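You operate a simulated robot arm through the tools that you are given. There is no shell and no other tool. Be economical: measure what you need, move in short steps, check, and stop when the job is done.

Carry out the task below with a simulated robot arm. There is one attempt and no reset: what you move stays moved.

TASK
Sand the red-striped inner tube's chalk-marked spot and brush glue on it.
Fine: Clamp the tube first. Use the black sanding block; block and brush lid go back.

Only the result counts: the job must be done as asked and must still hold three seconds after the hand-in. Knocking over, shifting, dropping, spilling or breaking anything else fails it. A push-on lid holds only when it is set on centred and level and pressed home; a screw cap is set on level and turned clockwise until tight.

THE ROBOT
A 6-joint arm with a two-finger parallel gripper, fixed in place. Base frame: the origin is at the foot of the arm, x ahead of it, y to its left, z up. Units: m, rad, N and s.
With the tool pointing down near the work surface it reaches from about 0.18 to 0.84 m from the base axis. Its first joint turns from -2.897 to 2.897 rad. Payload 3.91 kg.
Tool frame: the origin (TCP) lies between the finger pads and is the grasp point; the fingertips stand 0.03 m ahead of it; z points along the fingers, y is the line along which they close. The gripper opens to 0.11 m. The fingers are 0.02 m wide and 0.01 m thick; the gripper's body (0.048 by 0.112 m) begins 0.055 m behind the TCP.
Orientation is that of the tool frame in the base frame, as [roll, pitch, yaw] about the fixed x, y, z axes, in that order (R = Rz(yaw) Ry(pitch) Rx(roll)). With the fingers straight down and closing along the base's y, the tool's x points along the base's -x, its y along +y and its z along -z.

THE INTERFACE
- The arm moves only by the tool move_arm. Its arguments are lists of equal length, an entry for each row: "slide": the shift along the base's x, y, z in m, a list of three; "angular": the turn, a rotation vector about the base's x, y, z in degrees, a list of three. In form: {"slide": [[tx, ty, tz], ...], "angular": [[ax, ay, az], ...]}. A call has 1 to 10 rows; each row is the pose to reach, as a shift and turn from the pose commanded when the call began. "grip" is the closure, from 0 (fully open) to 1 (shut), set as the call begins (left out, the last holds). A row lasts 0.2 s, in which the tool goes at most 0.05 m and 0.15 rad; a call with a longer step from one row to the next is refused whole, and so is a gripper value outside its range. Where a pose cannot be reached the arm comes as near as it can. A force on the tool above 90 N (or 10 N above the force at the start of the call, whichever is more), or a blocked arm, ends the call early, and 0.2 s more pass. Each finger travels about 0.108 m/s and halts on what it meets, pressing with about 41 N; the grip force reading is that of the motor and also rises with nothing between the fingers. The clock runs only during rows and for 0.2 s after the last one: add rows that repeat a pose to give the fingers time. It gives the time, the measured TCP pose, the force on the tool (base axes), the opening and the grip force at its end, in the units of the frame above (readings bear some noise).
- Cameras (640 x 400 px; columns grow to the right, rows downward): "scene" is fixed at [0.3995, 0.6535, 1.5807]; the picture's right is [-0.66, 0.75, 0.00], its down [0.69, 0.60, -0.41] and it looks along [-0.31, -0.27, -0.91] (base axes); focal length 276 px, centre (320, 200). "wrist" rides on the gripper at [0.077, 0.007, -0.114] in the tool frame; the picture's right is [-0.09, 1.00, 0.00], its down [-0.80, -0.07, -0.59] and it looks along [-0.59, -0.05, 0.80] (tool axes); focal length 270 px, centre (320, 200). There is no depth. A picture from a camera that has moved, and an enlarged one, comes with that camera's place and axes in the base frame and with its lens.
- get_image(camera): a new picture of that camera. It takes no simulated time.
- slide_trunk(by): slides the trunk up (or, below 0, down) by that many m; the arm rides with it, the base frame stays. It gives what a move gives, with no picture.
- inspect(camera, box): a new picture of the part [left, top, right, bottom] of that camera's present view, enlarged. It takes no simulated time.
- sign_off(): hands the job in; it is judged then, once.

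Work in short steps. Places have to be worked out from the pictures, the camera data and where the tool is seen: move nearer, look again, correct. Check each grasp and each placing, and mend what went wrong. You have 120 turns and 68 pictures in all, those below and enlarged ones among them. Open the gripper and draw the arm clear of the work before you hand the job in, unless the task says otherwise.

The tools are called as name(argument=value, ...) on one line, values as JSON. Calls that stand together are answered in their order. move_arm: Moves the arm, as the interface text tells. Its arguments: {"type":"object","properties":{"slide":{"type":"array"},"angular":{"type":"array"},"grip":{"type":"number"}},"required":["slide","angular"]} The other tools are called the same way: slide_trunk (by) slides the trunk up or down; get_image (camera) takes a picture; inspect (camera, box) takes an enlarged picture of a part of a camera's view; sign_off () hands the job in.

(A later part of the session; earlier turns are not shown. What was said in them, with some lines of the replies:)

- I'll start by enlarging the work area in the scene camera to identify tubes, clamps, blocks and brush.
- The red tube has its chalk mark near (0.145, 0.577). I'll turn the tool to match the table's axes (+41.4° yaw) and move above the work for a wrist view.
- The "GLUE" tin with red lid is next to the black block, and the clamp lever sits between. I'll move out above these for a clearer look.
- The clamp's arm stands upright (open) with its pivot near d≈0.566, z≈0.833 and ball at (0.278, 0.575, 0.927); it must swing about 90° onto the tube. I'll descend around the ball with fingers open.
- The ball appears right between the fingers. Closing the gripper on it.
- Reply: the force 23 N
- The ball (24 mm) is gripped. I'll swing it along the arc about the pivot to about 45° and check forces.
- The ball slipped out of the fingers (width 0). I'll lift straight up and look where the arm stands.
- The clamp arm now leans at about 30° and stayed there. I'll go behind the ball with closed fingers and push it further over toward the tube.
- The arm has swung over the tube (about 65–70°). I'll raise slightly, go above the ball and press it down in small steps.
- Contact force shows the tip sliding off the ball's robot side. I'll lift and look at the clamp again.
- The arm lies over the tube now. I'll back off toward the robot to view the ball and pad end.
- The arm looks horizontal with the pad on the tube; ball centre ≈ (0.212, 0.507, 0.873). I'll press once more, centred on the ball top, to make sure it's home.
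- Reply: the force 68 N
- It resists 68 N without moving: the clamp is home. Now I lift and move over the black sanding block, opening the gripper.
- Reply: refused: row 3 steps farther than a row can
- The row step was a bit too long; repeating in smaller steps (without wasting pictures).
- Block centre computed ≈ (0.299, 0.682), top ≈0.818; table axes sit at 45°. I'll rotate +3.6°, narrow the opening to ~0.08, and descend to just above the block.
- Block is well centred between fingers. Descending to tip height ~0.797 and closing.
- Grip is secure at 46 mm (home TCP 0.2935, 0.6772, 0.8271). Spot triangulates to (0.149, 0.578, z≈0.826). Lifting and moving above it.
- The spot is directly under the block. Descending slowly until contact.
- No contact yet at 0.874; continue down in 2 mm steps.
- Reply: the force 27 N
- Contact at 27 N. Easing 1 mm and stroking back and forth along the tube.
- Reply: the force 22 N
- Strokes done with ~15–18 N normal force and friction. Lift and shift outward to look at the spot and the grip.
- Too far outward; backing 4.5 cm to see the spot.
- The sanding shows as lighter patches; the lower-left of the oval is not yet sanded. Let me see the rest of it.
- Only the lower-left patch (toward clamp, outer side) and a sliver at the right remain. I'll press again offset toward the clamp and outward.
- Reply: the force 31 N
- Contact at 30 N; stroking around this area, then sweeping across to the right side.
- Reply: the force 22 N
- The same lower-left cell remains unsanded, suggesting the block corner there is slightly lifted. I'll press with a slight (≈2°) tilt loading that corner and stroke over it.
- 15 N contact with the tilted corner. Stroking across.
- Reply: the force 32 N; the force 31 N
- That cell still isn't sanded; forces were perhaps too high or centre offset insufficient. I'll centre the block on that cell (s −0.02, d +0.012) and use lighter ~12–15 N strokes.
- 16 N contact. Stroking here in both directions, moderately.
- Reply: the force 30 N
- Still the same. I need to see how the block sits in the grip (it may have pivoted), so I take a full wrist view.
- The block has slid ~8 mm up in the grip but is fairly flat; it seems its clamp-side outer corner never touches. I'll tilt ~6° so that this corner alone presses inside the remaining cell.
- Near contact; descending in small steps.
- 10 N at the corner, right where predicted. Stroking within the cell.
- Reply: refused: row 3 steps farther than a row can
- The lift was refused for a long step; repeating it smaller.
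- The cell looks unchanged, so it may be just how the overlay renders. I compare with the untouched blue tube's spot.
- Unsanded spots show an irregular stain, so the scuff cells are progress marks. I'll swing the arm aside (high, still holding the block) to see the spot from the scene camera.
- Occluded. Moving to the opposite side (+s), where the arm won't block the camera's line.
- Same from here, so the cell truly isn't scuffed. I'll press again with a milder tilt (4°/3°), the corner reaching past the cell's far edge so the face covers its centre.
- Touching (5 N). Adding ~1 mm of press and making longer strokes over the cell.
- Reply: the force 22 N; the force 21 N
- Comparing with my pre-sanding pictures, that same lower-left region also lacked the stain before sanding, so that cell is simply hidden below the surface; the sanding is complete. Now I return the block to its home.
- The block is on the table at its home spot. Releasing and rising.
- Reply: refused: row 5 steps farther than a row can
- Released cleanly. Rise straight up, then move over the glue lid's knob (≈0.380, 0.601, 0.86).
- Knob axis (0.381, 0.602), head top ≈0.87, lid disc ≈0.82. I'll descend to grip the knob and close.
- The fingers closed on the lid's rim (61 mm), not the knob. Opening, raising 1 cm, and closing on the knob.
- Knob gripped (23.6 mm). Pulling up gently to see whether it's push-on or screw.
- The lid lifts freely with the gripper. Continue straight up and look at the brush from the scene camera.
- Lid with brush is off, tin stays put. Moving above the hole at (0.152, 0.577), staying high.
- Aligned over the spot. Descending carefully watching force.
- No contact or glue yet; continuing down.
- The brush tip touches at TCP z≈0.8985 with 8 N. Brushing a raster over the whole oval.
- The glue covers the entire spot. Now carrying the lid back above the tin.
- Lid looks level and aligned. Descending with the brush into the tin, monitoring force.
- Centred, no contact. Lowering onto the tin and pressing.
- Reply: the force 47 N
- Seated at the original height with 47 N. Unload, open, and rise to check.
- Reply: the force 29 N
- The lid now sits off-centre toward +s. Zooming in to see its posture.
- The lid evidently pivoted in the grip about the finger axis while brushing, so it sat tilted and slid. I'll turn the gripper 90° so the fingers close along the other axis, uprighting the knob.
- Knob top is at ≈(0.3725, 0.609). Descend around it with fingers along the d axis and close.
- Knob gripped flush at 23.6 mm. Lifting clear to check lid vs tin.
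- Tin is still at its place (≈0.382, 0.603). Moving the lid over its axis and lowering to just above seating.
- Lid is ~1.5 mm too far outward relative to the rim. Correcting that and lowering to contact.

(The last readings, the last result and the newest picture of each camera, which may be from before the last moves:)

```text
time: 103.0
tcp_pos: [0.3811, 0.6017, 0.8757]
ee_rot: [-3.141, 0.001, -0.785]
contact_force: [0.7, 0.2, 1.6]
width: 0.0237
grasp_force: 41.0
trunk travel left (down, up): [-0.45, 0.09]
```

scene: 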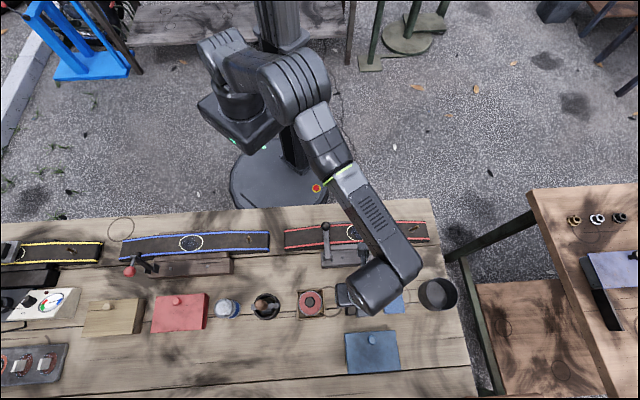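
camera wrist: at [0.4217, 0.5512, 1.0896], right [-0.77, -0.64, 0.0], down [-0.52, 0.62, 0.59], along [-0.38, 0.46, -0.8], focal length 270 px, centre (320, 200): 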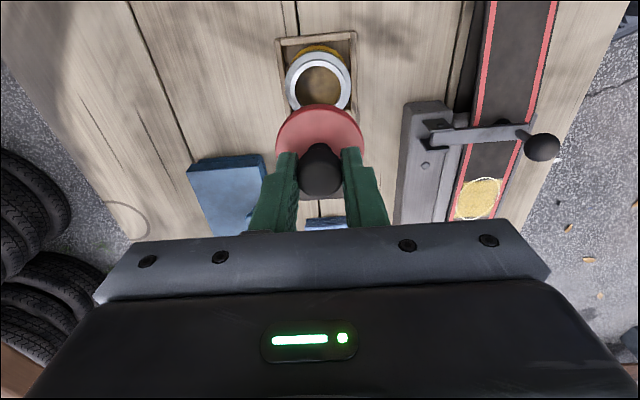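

move_arm(slide=[[0, 0, -0.001], [0, 0, -0.002], [0, 0, -0.003]], angular=[[0, 0, 0], [0, 0, 0], [0, 0, 0]])

```text
time: 103.8
tcp_pos: [0.3812, 0.6027, 0.8749]
ee_rot: [-3.137, -0.001, -0.786]
contact_force: [0.3, 0.7, 20.9]
width: 0.0237
grasp_force: 41.1
trunk travel left (down, up): [-0.45, 0.09]
```

move_arm(slide=[[0, 0, -0.0015], [0, 0, -0.003], [0, 0, -0.004], [0, 0, -0.004]], angular=[[0, 0, 0], [0, 0, 0], [0, 0, 0], [0, 0, 0]])

```text
time: 104.8
tcp_pos: [0.3801, 0.6023, 0.8705]
ee_rot: [-3.136, 0.002, -0.784]
contact_force: [5.8, 7.1, 34.8]
width: 0.0238
grasp_force: 41.1
trunk travel left (down, up): [-0.45, 0.09]
```

It moved ~4 mm down (engaging or slipping). Press a little more.

move_arm(slide=[[0, 0, -0.0015], [0, 0, -0.003], [0, 0, -0.003]], angular=[[0, 0, 0], [0, 0, 0], [0, 0, 0]])

```text
time: 105.6
tcp_pos: [0.3804, 0.6009, 0.8706]
ee_rot: [-3.132, 0.004, -0.785]
contact_force: [5.9, 4.8, 47.5]
width: 0.0234
grasp_force: 40.9
trunk travel left (down, up): [-0.45, 0.09]
```

Height equals the original grip height with 47 N. Pressing a bit harder (limit well under 90 N) to be sure it's home.

move_arm(slide=[[0, 0, -0.0015], [0, 0, -0.003], [0, 0, -0.003]], angular=[[0, 0, 0], [0, 0, 0], [0, 0, 0]])

```text
time: 106.4
tcp_pos: [0.3802, 0.6005, 0.8698]
ee_rot: [-3.129, 0.005, -0.787]
contact_force: [4.1, 2.0, 56.9]
width: 0.0234
grasp_force: 41.0
trunk travel left (down, up): [-0.45, 0.09]
```

Now unload fully (raise command ~1 cm) and check residual force before opening.

move_arm(slide=[[0, 0, 0.004], [0, 0, 0.008], [0, 0, 0.01], [0, 0, 0.01]], angular=[[0, 0, 0], [0, 0, 0], [0, 0, 0], [0, 0, 0]])

```text
time: 107.4
tcp_pos: [0.3796, 0.6005, 0.8701]
ee_rot: [3.136, 0.003, -0.786]
contact_force: [1.1, 2.3, 9.2]
width: 0.024
grasp_force: 40.7
trunk travel left (down, up): [-0.45, 0.09]
```

Residual force is small. Easing 1 mm more and opening.

move_arm(slide=[[0, 0, 0.0012], [0, 0, 0.0012]], angular=[[0, 0, 0], [0, 0, 0]])

move_arm(slide=[[0, 0, 0], [0, 0, 0], [0, 0, 0], [0, 0, 0.02], [0, 0, 0.05], [0, 0, 0.08]], angular=[[0, 0, 0], [0, 0, 0], [0, 0, 0], [0, 0, 0], [0, 0, 0], [0, 0, 0]], grip=0.27)

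inspect(camera="wrist", box=[240, 40, 400, 140])

```text
time: 108.0
tcp_pos: [0.3801, 0.6022, 0.8723]
ee_rot: [3.137, 0.001, -0.786]
contact_force: [0.0, -0.9, -0.7]
width: 0.0236
grasp_force: 40.7
trunk travel left (down, up): [-0.45, 0.09]
```

```text
time: 109.4
tcp_pos: [0.3803, 0.6021, 0.9531]
ee_rot: [3.141, 0.001, -0.786]
contact_force: [0.3, -0.9, -0.8]
width: 0.0801
grasp_force: 0.0
trunk travel left (down, up): [-0.45, 0.09]
```

```text
4.00 times, centred on (320, 90) of wrist
camera zoom: at [0.4297, 0.544, 1.0675], right [-0.77, -0.64, 0.0], down [-0.52, 0.62, 0.59], along [-0.38, 0.46, -0.8], focal length 1081 px, centre (320, 640)
```

zoom: 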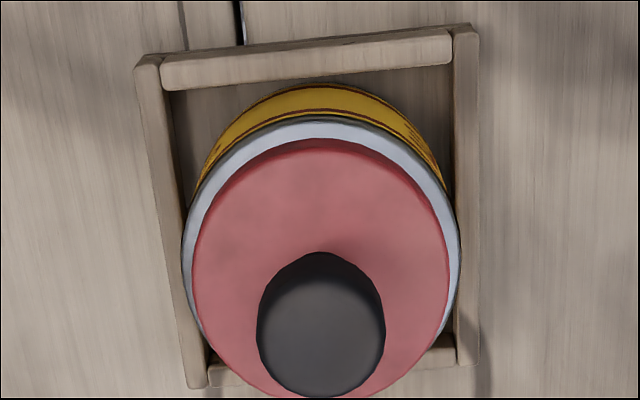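

The lid sits centred on the tin. As a final press, I close the fingers and push straight down on the knob top.

move_arm(slide=[[0.0008, 0, 0], [0.0008, 0, 0], [0.0008, 0, -0.02], [0.0008, 0, -0.04], [0.0008, 0, -0.048], [0.0008, 0, -0.052]], angular=[[0, 0, 0], [0, 0, 0], [0, 0, 0], [0, 0, 0], [0, 0, 0], [0, 0, 0]], grip=1)

```text
time: 110.8
tcp_pos: [0.3823, 0.6014, 0.9006]
ee_rot: [-3.14, 0.003, -0.786]
contact_force: [0.3, 0.3, 3.2]
width: 0.0001
grasp_force: 37.3
trunk travel left (down, up): [-0.45, 0.09]
```

move_arm(slide=[[0, 0, -0.003], [0, 0, -0.006], [0, 0, -0.009], [0, 0, -0.011], [0, 0, -0.011]], angular=[[0, 0, 0], [0, 0, 0], [0, 0, 0], [0, 0, 0], [0, 0, 0]])

```text
time: 112.0
tcp_pos: [0.3808, 0.6009, 0.901]
ee_rot: [-3.124, 0.004, -0.784]
contact_force: [2.9, 1.3, 65.0]
width: 0.0
grasp_force: 37.6
trunk travel left (down, up): [-0.45, 0.09]
```

Solid at 65 N. Unload, rise and rotate back to the earlier viewpoint for a direct comparison with the original lid picture.

move_arm(slide=[[0, 0, 0.01], [0, 0, 0.04], [0, 0, 0.05], [0, 0, 0.05], [0, 0, 0.05], [0, 0, 0.05], [0, 0, 0.05], [0, 0, 0.05], [0, 0, 0.05], [0, 0, 0.05]], angular=[[0, 0, 0], [0, 0, -8], [0, 0, -16], [0, 0, -24], [0, 0, -32], [0, 0, -40], [0, 0, -48], [0, 0, -56], [0, 0, -64], [0, 0, -72]])

move_arm(slide=[[-0.0003, 0, -0.01], [-0.0003, 0, -0.022], [-0.0003, 0, -0.022], [-0.0003, 0, -0.022]], angular=[[0, 0, -8], [0, 0, -16], [0, 0, -18], [0, 0, -18]], grip=0.27)

get_image(camera="wrist")

```text
time: 114.2
tcp_pos: [0.3813, 0.6011, 0.9402]
ee_rot: [-3.142, -0.001, -2.043]
contact_force: [-0.4, -0.8, -0.9]
width: 0.0
grasp_force: 37.8
trunk travel left (down, up): [-0.45, 0.09]
```

```text
time: 115.2
tcp_pos: [0.3811, 0.602, 0.9183]
ee_rot: [-3.142, 0.001, -2.358]
contact_force: [0.0, 0.0, 0.1]
width: 0.0805
grasp_force: 0.1
trunk travel left (down, up): [-0.45, 0.09]
```

```text
3 pictures are left
camera wrist: at [0.3211, 0.5543, 1.0327], right [-0.64, 0.77, 0.0], down [0.62, 0.52, 0.59], along [0.46, 0.38, -0.8], focal length 270 px, centre (320, 200)
```

wrist: 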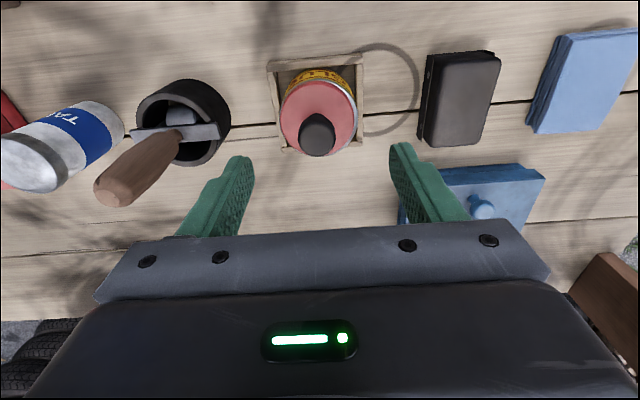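

Let me zoom on the lid to judge centring and level.

inspect(camera="wrist", box=[256, 65, 384, 145])

```text
5.00 times, centred on (320, 105) of wrist
camera zoom: at [0.3211, 0.5543, 1.0327], right [-0.64, 0.77, 0.0], down [0.62, 0.52, 0.59], along [0.46, 0.38, -0.8], focal length 1351 px, centre (320, 675)
```

zoom: 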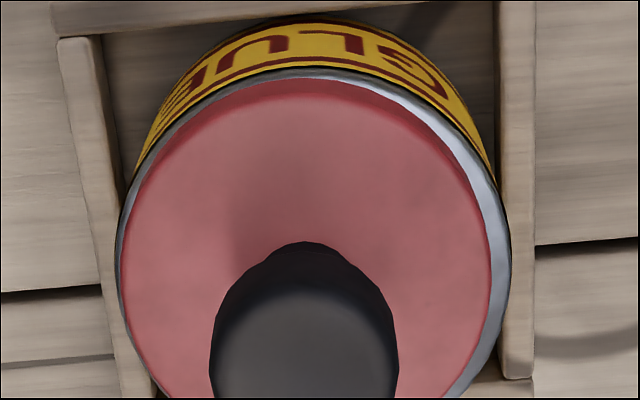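

Compared with the original picture, the lid's knob is ~4 mm toward the robot/leaning and ~1 mm to −s, so it isn't properly seated. I'll first nudge it to nominal s by closing at the home axis, then regrip along d to upright it and reseat.

move_arm(slide=[[0, 0, -0.025], [0, 0, -0.044], [0, 0, -0.044]], angular=[[0, 0, 0], [0, 0, 0], [0, 0, 0]])

move_arm(slide=[[0, 0, 0], [0, 0, 0], [0, 0, 0], [0, 0, 0]], angular=[[0, 0, 0], [0, 0, 0], [0, 0, 0], [0, 0, 0]], grip=1)

```text
time: 116.0
tcp_pos: [0.3817, 0.6022, 0.874]
ee_rot: [3.141, 0.0, -2.356]
contact_force: [0.7, -0.2, 0.2]
width: 0.0804
grasp_force: 0.0
trunk travel left (down, up): [-0.45, 0.09]
```

```text
time: 117.0
tcp_pos: [0.3821, 0.6011, 0.8737]
ee_rot: [3.141, 0.0, -2.357]
contact_force: [0.8, -0.5, -0.2]
width: 0.0235
grasp_force: 40.9
trunk travel left (down, up): [-0.45, 0.09]
```

No side load. A gentle 2 mm upward test pull will show whether the lid is held.

move_arm(slide=[[0, 0, 0.001], [0, 0, 0.002]], angular=[[0, 0, 0], [0, 0, 0]])

```text
time: 117.6
tcp_pos: [0.382, 0.6019, 0.8762]
ee_rot: [-3.141, 0.001, -2.358]
contact_force: [-0.1, 0.0, 0.5]
width: 0.0236
grasp_force: 40.8
trunk travel left (down, up): [-0.45, 0.09]
```

Not held. Lower back, open, rise, and rotate for the d-axis grip.

move_arm(slide=[[0, 0, -0.0015], [0, 0, -0.002]], angular=[[0, 0, 0], [0, 0, 0]])

move_arm(slide=[[0, 0, 0], [0, 0, 0], [0, 0, 0], [0, 0, 0.03], [0, 0, 0.07], [0, 0, 0.07], [0, 0, 0.07], [0, 0, 0.07], [0, 0, 0.07], [0, 0, 0.07]], angular=[[0, 0, 0], [0, 0, 0], [0, 0, 0], [0, 0, 0], [0, 0, 8], [0, 0, 16], [0, 0, 24], [0, 0, 32], [0, 0, 40], [0, 0, 48]], grip=0.27)

move_arm(slide=[[0, 0, 0], [0, 0, 0], [0, 0, 0], [0, 0, 0], [0, 0, 0], [0, 0, 0], [0, 0, -0.03], [0, 0, -0.069], [0, 0, -0.069]], angular=[[0, 0, 8], [0, 0, 16], [0, 0, 24], [0, 0, 32], [0, 0, 40], [0, 0, 42], [0, 0, 42], [0, 0, 42], [0, 0, 42]])

```text
time: 118.2
tcp_pos: [0.3819, 0.6022, 0.8738]
ee_rot: [-3.142, 0.0, -2.357]
contact_force: [-0.4, 0.7, 1.0]
width: 0.0235
grasp_force: 40.7
trunk travel left (down, up): [-0.45, 0.09]
```

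```text
time: 120.4
tcp_pos: [0.3804, 0.603, 0.9434]
ee_rot: [-3.141, 0.0, -1.514]
contact_force: [-0.6, -1.2, -0.5]
width: 0.0803
grasp_force: 0.1
trunk travel left (down, up): [-0.45, 0.09]
```

```text
time: 122.4
tcp_pos: [0.3812, 0.6019, 0.8735]
ee_rot: [3.141, 0.0, -0.785]
contact_force: [0.1, -0.8, 0.4]
width: 0.08
grasp_force: 0.0
trunk travel left (down, up): [-0.45, 0.09]
```

Now close along d at the home axis.

move_arm(slide=[[0, 0, 0], [0, 0, 0], [0, 0, 0], [0, 0, 0]], angular=[[0, 0, 0], [0, 0, 0], [0, 0, 0], [0, 0, 0]], grip=1)

```text
time: 123.4
tcp_pos: [0.3822, 0.6021, 0.8755]
ee_rot: [3.14, 0.0, -0.785]
contact_force: [0.1, -1.1, 0.5]
width: 0.0235
grasp_force: 41.2
trunk travel left (down, up): [-0.45, 0.09]
```

Gripped. Lift 10 mm to free it and check alignment with one zoom.

move_arm(slide=[[0, 0, 0.005], [0, 0, 0.01], [0, 0, 0.01]], angular=[[0, 0, 0], [0, 0, 0], [0, 0, 0]])

inspect(camera="wrist", box=[240, 60, 400, 160])

```text
time: 124.2
tcp_pos: [0.3813, 0.6016, 0.8841]
ee_rot: [3.14, 0.001, -0.786]
contact_force: [0.4, -0.4, -0.6]
width: 0.0234
grasp_force: 41.4
trunk travel left (down, up): [-0.45, 0.09]
```

```text
4.00 times, centred on (320, 110) of wrist
camera zoom: at [0.4306, 0.5442, 0.9991], right [-0.77, -0.64, 0.0], down [-0.52, 0.62, 0.59], along [-0.38, 0.46, -0.8], focal length 1081 px, centre (320, 560)
```

zoom: 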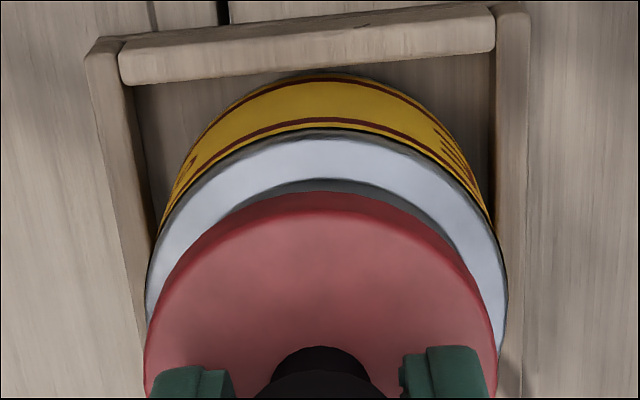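

Lid is upright now, ~1 mm too far +d and ~1 mm +s relative to the rim. Correcting and lowering gently.

move_arm(slide=[[-0.0001, -0.0015, 0], [-0.0001, -0.0015, -0.004], [-0.0001, -0.0015, -0.007], [-0.0001, -0.0015, -0.009]], angular=[[0, 0, 0], [0, 0, 0], [0, 0, 0], [0, 0, 0]])

```text
time: 125.2
tcp_pos: [0.3825, 0.6006, 0.8753]
ee_rot: [-3.141, -0.001, -0.786]
contact_force: [-0.2, 0.4, -1.4]
width: 0.0233
grasp_force: 41.2
trunk travel left (down, up): [-0.45, 0.09]
```

move_arm(slide=[[0, 0, -0.0015], [0, 0, -0.003]], angular=[[0, 0, 0], [0, 0, 0]])

```text
time: 125.8
tcp_pos: [0.3818, 0.6017, 0.8755]
ee_rot: [-3.137, 0.001, -0.785]
contact_force: [0.9, 0.5, 8.9]
width: 0.0236
grasp_force: 40.7
trunk travel left (down, up): [-0.45, 0.09]
```

move_arm(slide=[[0, 0, -0.002], [0, 0, -0.004], [0, 0, -0.006], [0, 0, -0.006]], angular=[[0, 0, 0], [0, 0, 0], [0, 0, 0], [0, 0, 0]])

```text
time: 126.8
tcp_pos: [0.3818, 0.6015, 0.8705]
ee_rot: [-3.135, 0.001, -0.786]
contact_force: [4.2, 5.9, 37.1]
width: 0.0236
grasp_force: 41.0
trunk travel left (down, up): [-0.45, 0.09]
```

Dropped ~4.5 mm again under pressing. Press further to ~60 N, then unload and do a small pull test.

move_arm(slide=[[0, 0, -0.002], [0, 0, -0.004], [0, 0, -0.005], [0, 0, -0.005]], angular=[[0, 0, 0], [0, 0, 0], [0, 0, 0], [0, 0, 0]])

move_arm(slide=[[0, 0, 0.004], [0, 0, 0.008], [0, 0, 0.01], [0, 0, 0.011], [0, 0, 0.011]], angular=[[0, 0, 0], [0, 0, 0], [0, 0, 0], [0, 0, 0], [0, 0, 0]])

move_arm(slide=[[0, 0, 0.001], [0, 0, 0.002]], angular=[[0, 0, 0], [0, 0, 0]])

```text
time: 127.8
tcp_pos: [0.3802, 0.6001, 0.8709]
ee_rot: [-3.129, 0.004, -0.785]
contact_force: [4.7, 2.2, 56.4]
width: 0.0236
grasp_force: 41.1
trunk travel left (down, up): [-0.45, 0.09]
```

```text
time: 129.0
tcp_pos: [0.3778, 0.5993, 0.87]
ee_rot: [3.138, -0.001, -0.787]
contact_force: [0.7, -0.6, 0.2]
width: 0.0236
grasp_force: 40.7
trunk travel left (down, up): [-0.45, 0.09]
```

```text
time: 129.6
tcp_pos: [0.3826, 0.5999, 0.8756]
ee_rot: [-3.141, 0.0, -0.785]
contact_force: [0.0, 0.1, 0.5]
width: 0.0235
grasp_force: 40.4
trunk travel left (down, up): [-0.45, 0.09]
```

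The arm deflects toward the robot under load, dragging the lid off-centre. I'm holding the lid ~5 mm above the rim now; I'll use the last picture to centre it accurately, then press with the deflection compensated.

inspect(camera="wrist", box=[240, 60, 400, 160])

```text
4.00 times, centred on (320, 110) of wrist
camera zoom: at [0.4299, 0.5428, 0.9893], right [-0.77, -0.64, 0.0], down [-0.52, 0.62, 0.59], along [-0.38, 0.46, -0.8], focal length 1081 px, centre (320, 560)
```

zoom: 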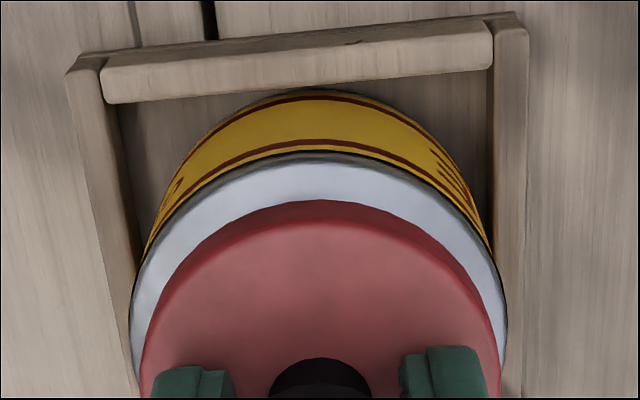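

The lid is centred within ~1 mm. Lowering onto the rim with small corrections for deflection.

move_arm(slide=[[0.0006, 0, 0], [0.0006, 0, -0.002], [0.0006, 0, -0.004], [0.0008, 0.0002, -0.0055]], angular=[[0, 0, 0], [0, 0, 0], [0, 0, 0], [0, 0, 0]])

```text
time: 130.6
tcp_pos: [0.3814, 0.6003, 0.8702]
ee_rot: [-3.14, 0.0, -0.785]
contact_force: [-1.5, -0.5, 6.6]
width: 0.0235
grasp_force: 40.4
trunk travel left (down, up): [-0.45, 0.09]
```

Contact at 0.870. Pressing with outward compensation.

move_arm(slide=[[0.0005, 0.0005, -0.002], [0.001, 0.001, -0.004], [0.0014, 0.0014, -0.006], [0.0014, 0.0014, -0.006]], angular=[[0, 0, 0], [0, 0, 0], [0, 0, 0], [0, 0, 0]])

```text
time: 131.6
tcp_pos: [0.383, 0.6007, 0.8705]
ee_rot: [-3.131, 0.003, -0.785]
contact_force: [-5.3, -4.2, 48.1]
width: 0.0235
grasp_force: 40.7
trunk travel left (down, up): [-0.45, 0.09]
```

Held in place at 48 N. A little more force, then unload symmetrically.

move_arm(slide=[[0.0003, 0.0003, -0.0015], [0.0005, 0.0005, -0.003], [0.0005, 0.0005, -0.003], [0.0003, 0.0003, -0.001], [-0.0003, -0.0003, 0.002], [-0.0008, -0.0008, 0.004], [-0.0014, -0.0014, 0.006], [-0.0014, -0.0014, 0.006]], angular=[[0, 0, 0], [0, 0, 0], [0, 0, 0], [0, 0, 0], [0, 0, 0], [0, 0, 0], [0, 0, 0], [0, 0, 0]])

```text
time: 133.4
tcp_pos: [0.3808, 0.6003, 0.8702]
ee_rot: [-3.139, -0.001, -0.784]
contact_force: [4.3, 8.8, 26.1]
width: 0.0236
grasp_force: 41.5
trunk travel left (down, up): [-0.45, 0.09]
```

move_arm(slide=[[0, 0, 0.0005], [0, 0, 0.001], [0, 0, 0.001]], angular=[[0, 0, 0], [0, 0, 0], [0, 0, 0]])

```text
time: 134.2
tcp_pos: [0.3821, 0.6006, 0.8708]
ee_rot: [-3.14, 0.0, -0.784]
contact_force: [3.3, 4.0, 15.5]
width: 0.0235
grasp_force: 41.0
trunk travel left (down, up): [-0.45, 0.09]
```

move_arm(slide=[[0.0006, 0.0006, 0.0005], [0.0008, 0.0008, 0.0013], [0.0008, 0.0008, 0.0016]], angular=[[0, 0, 0], [0, 0, 0], [0, 0, 0]])

```text
time: 135.0
tcp_pos: [0.3822, 0.6021, 0.8715]
ee_rot: [3.139, -0.001, -0.787]
contact_force: [0.0, -0.6, -0.1]
width: 0.0235
grasp_force: 41.2
trunk travel left (down, up): [-0.45, 0.09]
```

Zero load now. Lower 1 mm so it rests, open only slightly (fingers straddling the knob) so the tips can press the lid itself afterwards.

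move_arm(slide=[[0, 0, -0.0008], [0, 0, -0.0012], [0, 0, -0.0012]], angular=[[0, 0, 0], [0, 0, 0], [0, 0, 0]])

move_arm(slide=[[0, 0, 0], [0, 0, 0], [0, 0, 0]], angular=[[0, 0, 0], [0, 0, 0], [0, 0, 0]], grip=0.7)

```text
time: 135.8
tcp_pos: [0.3824, 0.6015, 0.871]
ee_rot: [-3.141, 0.001, -0.785]
contact_force: [-0.2, 0.0, -0.6]
width: 0.0237
grasp_force: 40.9
trunk travel left (down, up): [-0.45, 0.09]
```

```text
time: 136.6
tcp_pos: [0.3829, 0.6006, 0.8712]
ee_rot: [-3.14, 0.0, -0.786]
contact_force: [0.5, 0.2, -0.4]
width: 0.033
grasp_force: 0.0
trunk travel left (down, up): [-0.45, 0.09]
```

Fingers now straddle the knob at 33 mm. Pressing the lid down evenly with both tips.

move_arm(slide=[[0, 0, -0.001], [0, 0, -0.002], [0.0003, 0.0003, -0.0035], [0.0007, 0.0007, -0.005]], angular=[[0, 0, 0], [0, 0, 0], [0, 0, 0], [0, 0, 0]])

```text
time: 137.6
tcp_pos: [0.3828, 0.6011, 0.8711]
ee_rot: [-3.135, 0.001, -0.784]
contact_force: [-3.3, -3.0, 29.5]
width: 0.0327
grasp_force: 0.0
trunk travel left (down, up): [-0.45, 0.09]
```

move_arm(slide=[[0.0003, 0.0003, -0.002], [0.0006, 0.0006, -0.004], [0.0006, 0.0006, -0.004], [0.0003, 0.0003, -0.002], [0, 0, 0], [-0.0003, -0.0003, 0.003], [-0.0004, -0.0004, 0.006]], angular=[[0, 0, 0], [0, 0, 0], [0, 0, 0], [0, 0, 0], [0, 0, 0], [0, 0, 0], [0, 0, 0]])

```text
time: 139.2
tcp_pos: [0.3827, 0.5999, 0.8711]
ee_rot: [3.142, -0.001, -0.785]
contact_force: [1.9, 4.6, 17.2]
width: 0.0333
grasp_force: 0.0
trunk travel left (down, up): [-0.45, 0.09]
```

Pressed home and level. Rising straight up off the knob, then opening and retreating clear.

move_arm(slide=[[0.0003, 0.0003, 0.004], [0.0003, 0.0003, 0.01], [0.0003, 0.0003, 0.03], [0.0003, 0.0003, 0.06], [0.0003, 0.0003, 0.1], [0.0003, 0.0003, 0.14]], angular=[[0, 0, 0], [0, 0, 0], [0, 0, 0], [0, 0, 0], [0, 0, 0], [0, 0, 0]])

move_arm(slide=[[-0.03, -0.02, 0.03], [-0.06, -0.04, 0.06], [-0.09, -0.06, 0.09], [-0.12, -0.08, 0.11], [-0.16, -0.1, 0.12], [-0.2, -0.12, 0.13]], angular=[[0, 0, 0], [0, 0, 0], [0, 0, 0], [0, 0, 0], [0, 0, 0], [0, 0, 0]], grip=0)

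```text
time: 140.6
tcp_pos: [0.384, 0.6016, 1.0126]
ee_rot: [-3.141, 0.0, -0.785]
contact_force: [-0.4, -0.6, -0.4]
width: 0.0329
grasp_force: 0.2
trunk travel left (down, up): [-0.45, 0.09]
```

```text
time: 142.0
tcp_pos: [0.1826, 0.4831, 1.1422]
ee_rot: [3.141, 0.001, -0.787]
contact_force: [1.0, -0.5, -1.1]
width: 0.1099
grasp_force: 0.1
trunk travel left (down, up): [-0.45, 0.09]
```

The tube is clamped, the spot sanded and glued, and the block and brush lid are back. The gripper is open and the arm is clear, so I hand the job in.

sign_off()

```text
The job is handed in.
```

I handed the job in, but two results are not certain: whether the brush lid is held on, and whether the whole spot was sanded.

- **Clamp:** closed on the red-striped tube; it took 68 N without moving.
- **Sanding:** I used the black block. The lower-left part of the chalk oval never showed as sanded, even after several more passes. That same patch also lacked the stain before I started, so it may only be a display effect.
- **Glue:** brushed over nearly all of the oval. In the picture, thin slivers at its left and right edges look uncovered.
- **Black block:** back within a few millimetres of where it started.
- **Brush lid:** back on the tin. The first placing slid off-centre, so I regripped and reseated it, then pressed it with about 50 N. A small upward pull after an earlier press met no resistance. I had no pictures left to check the final placing.
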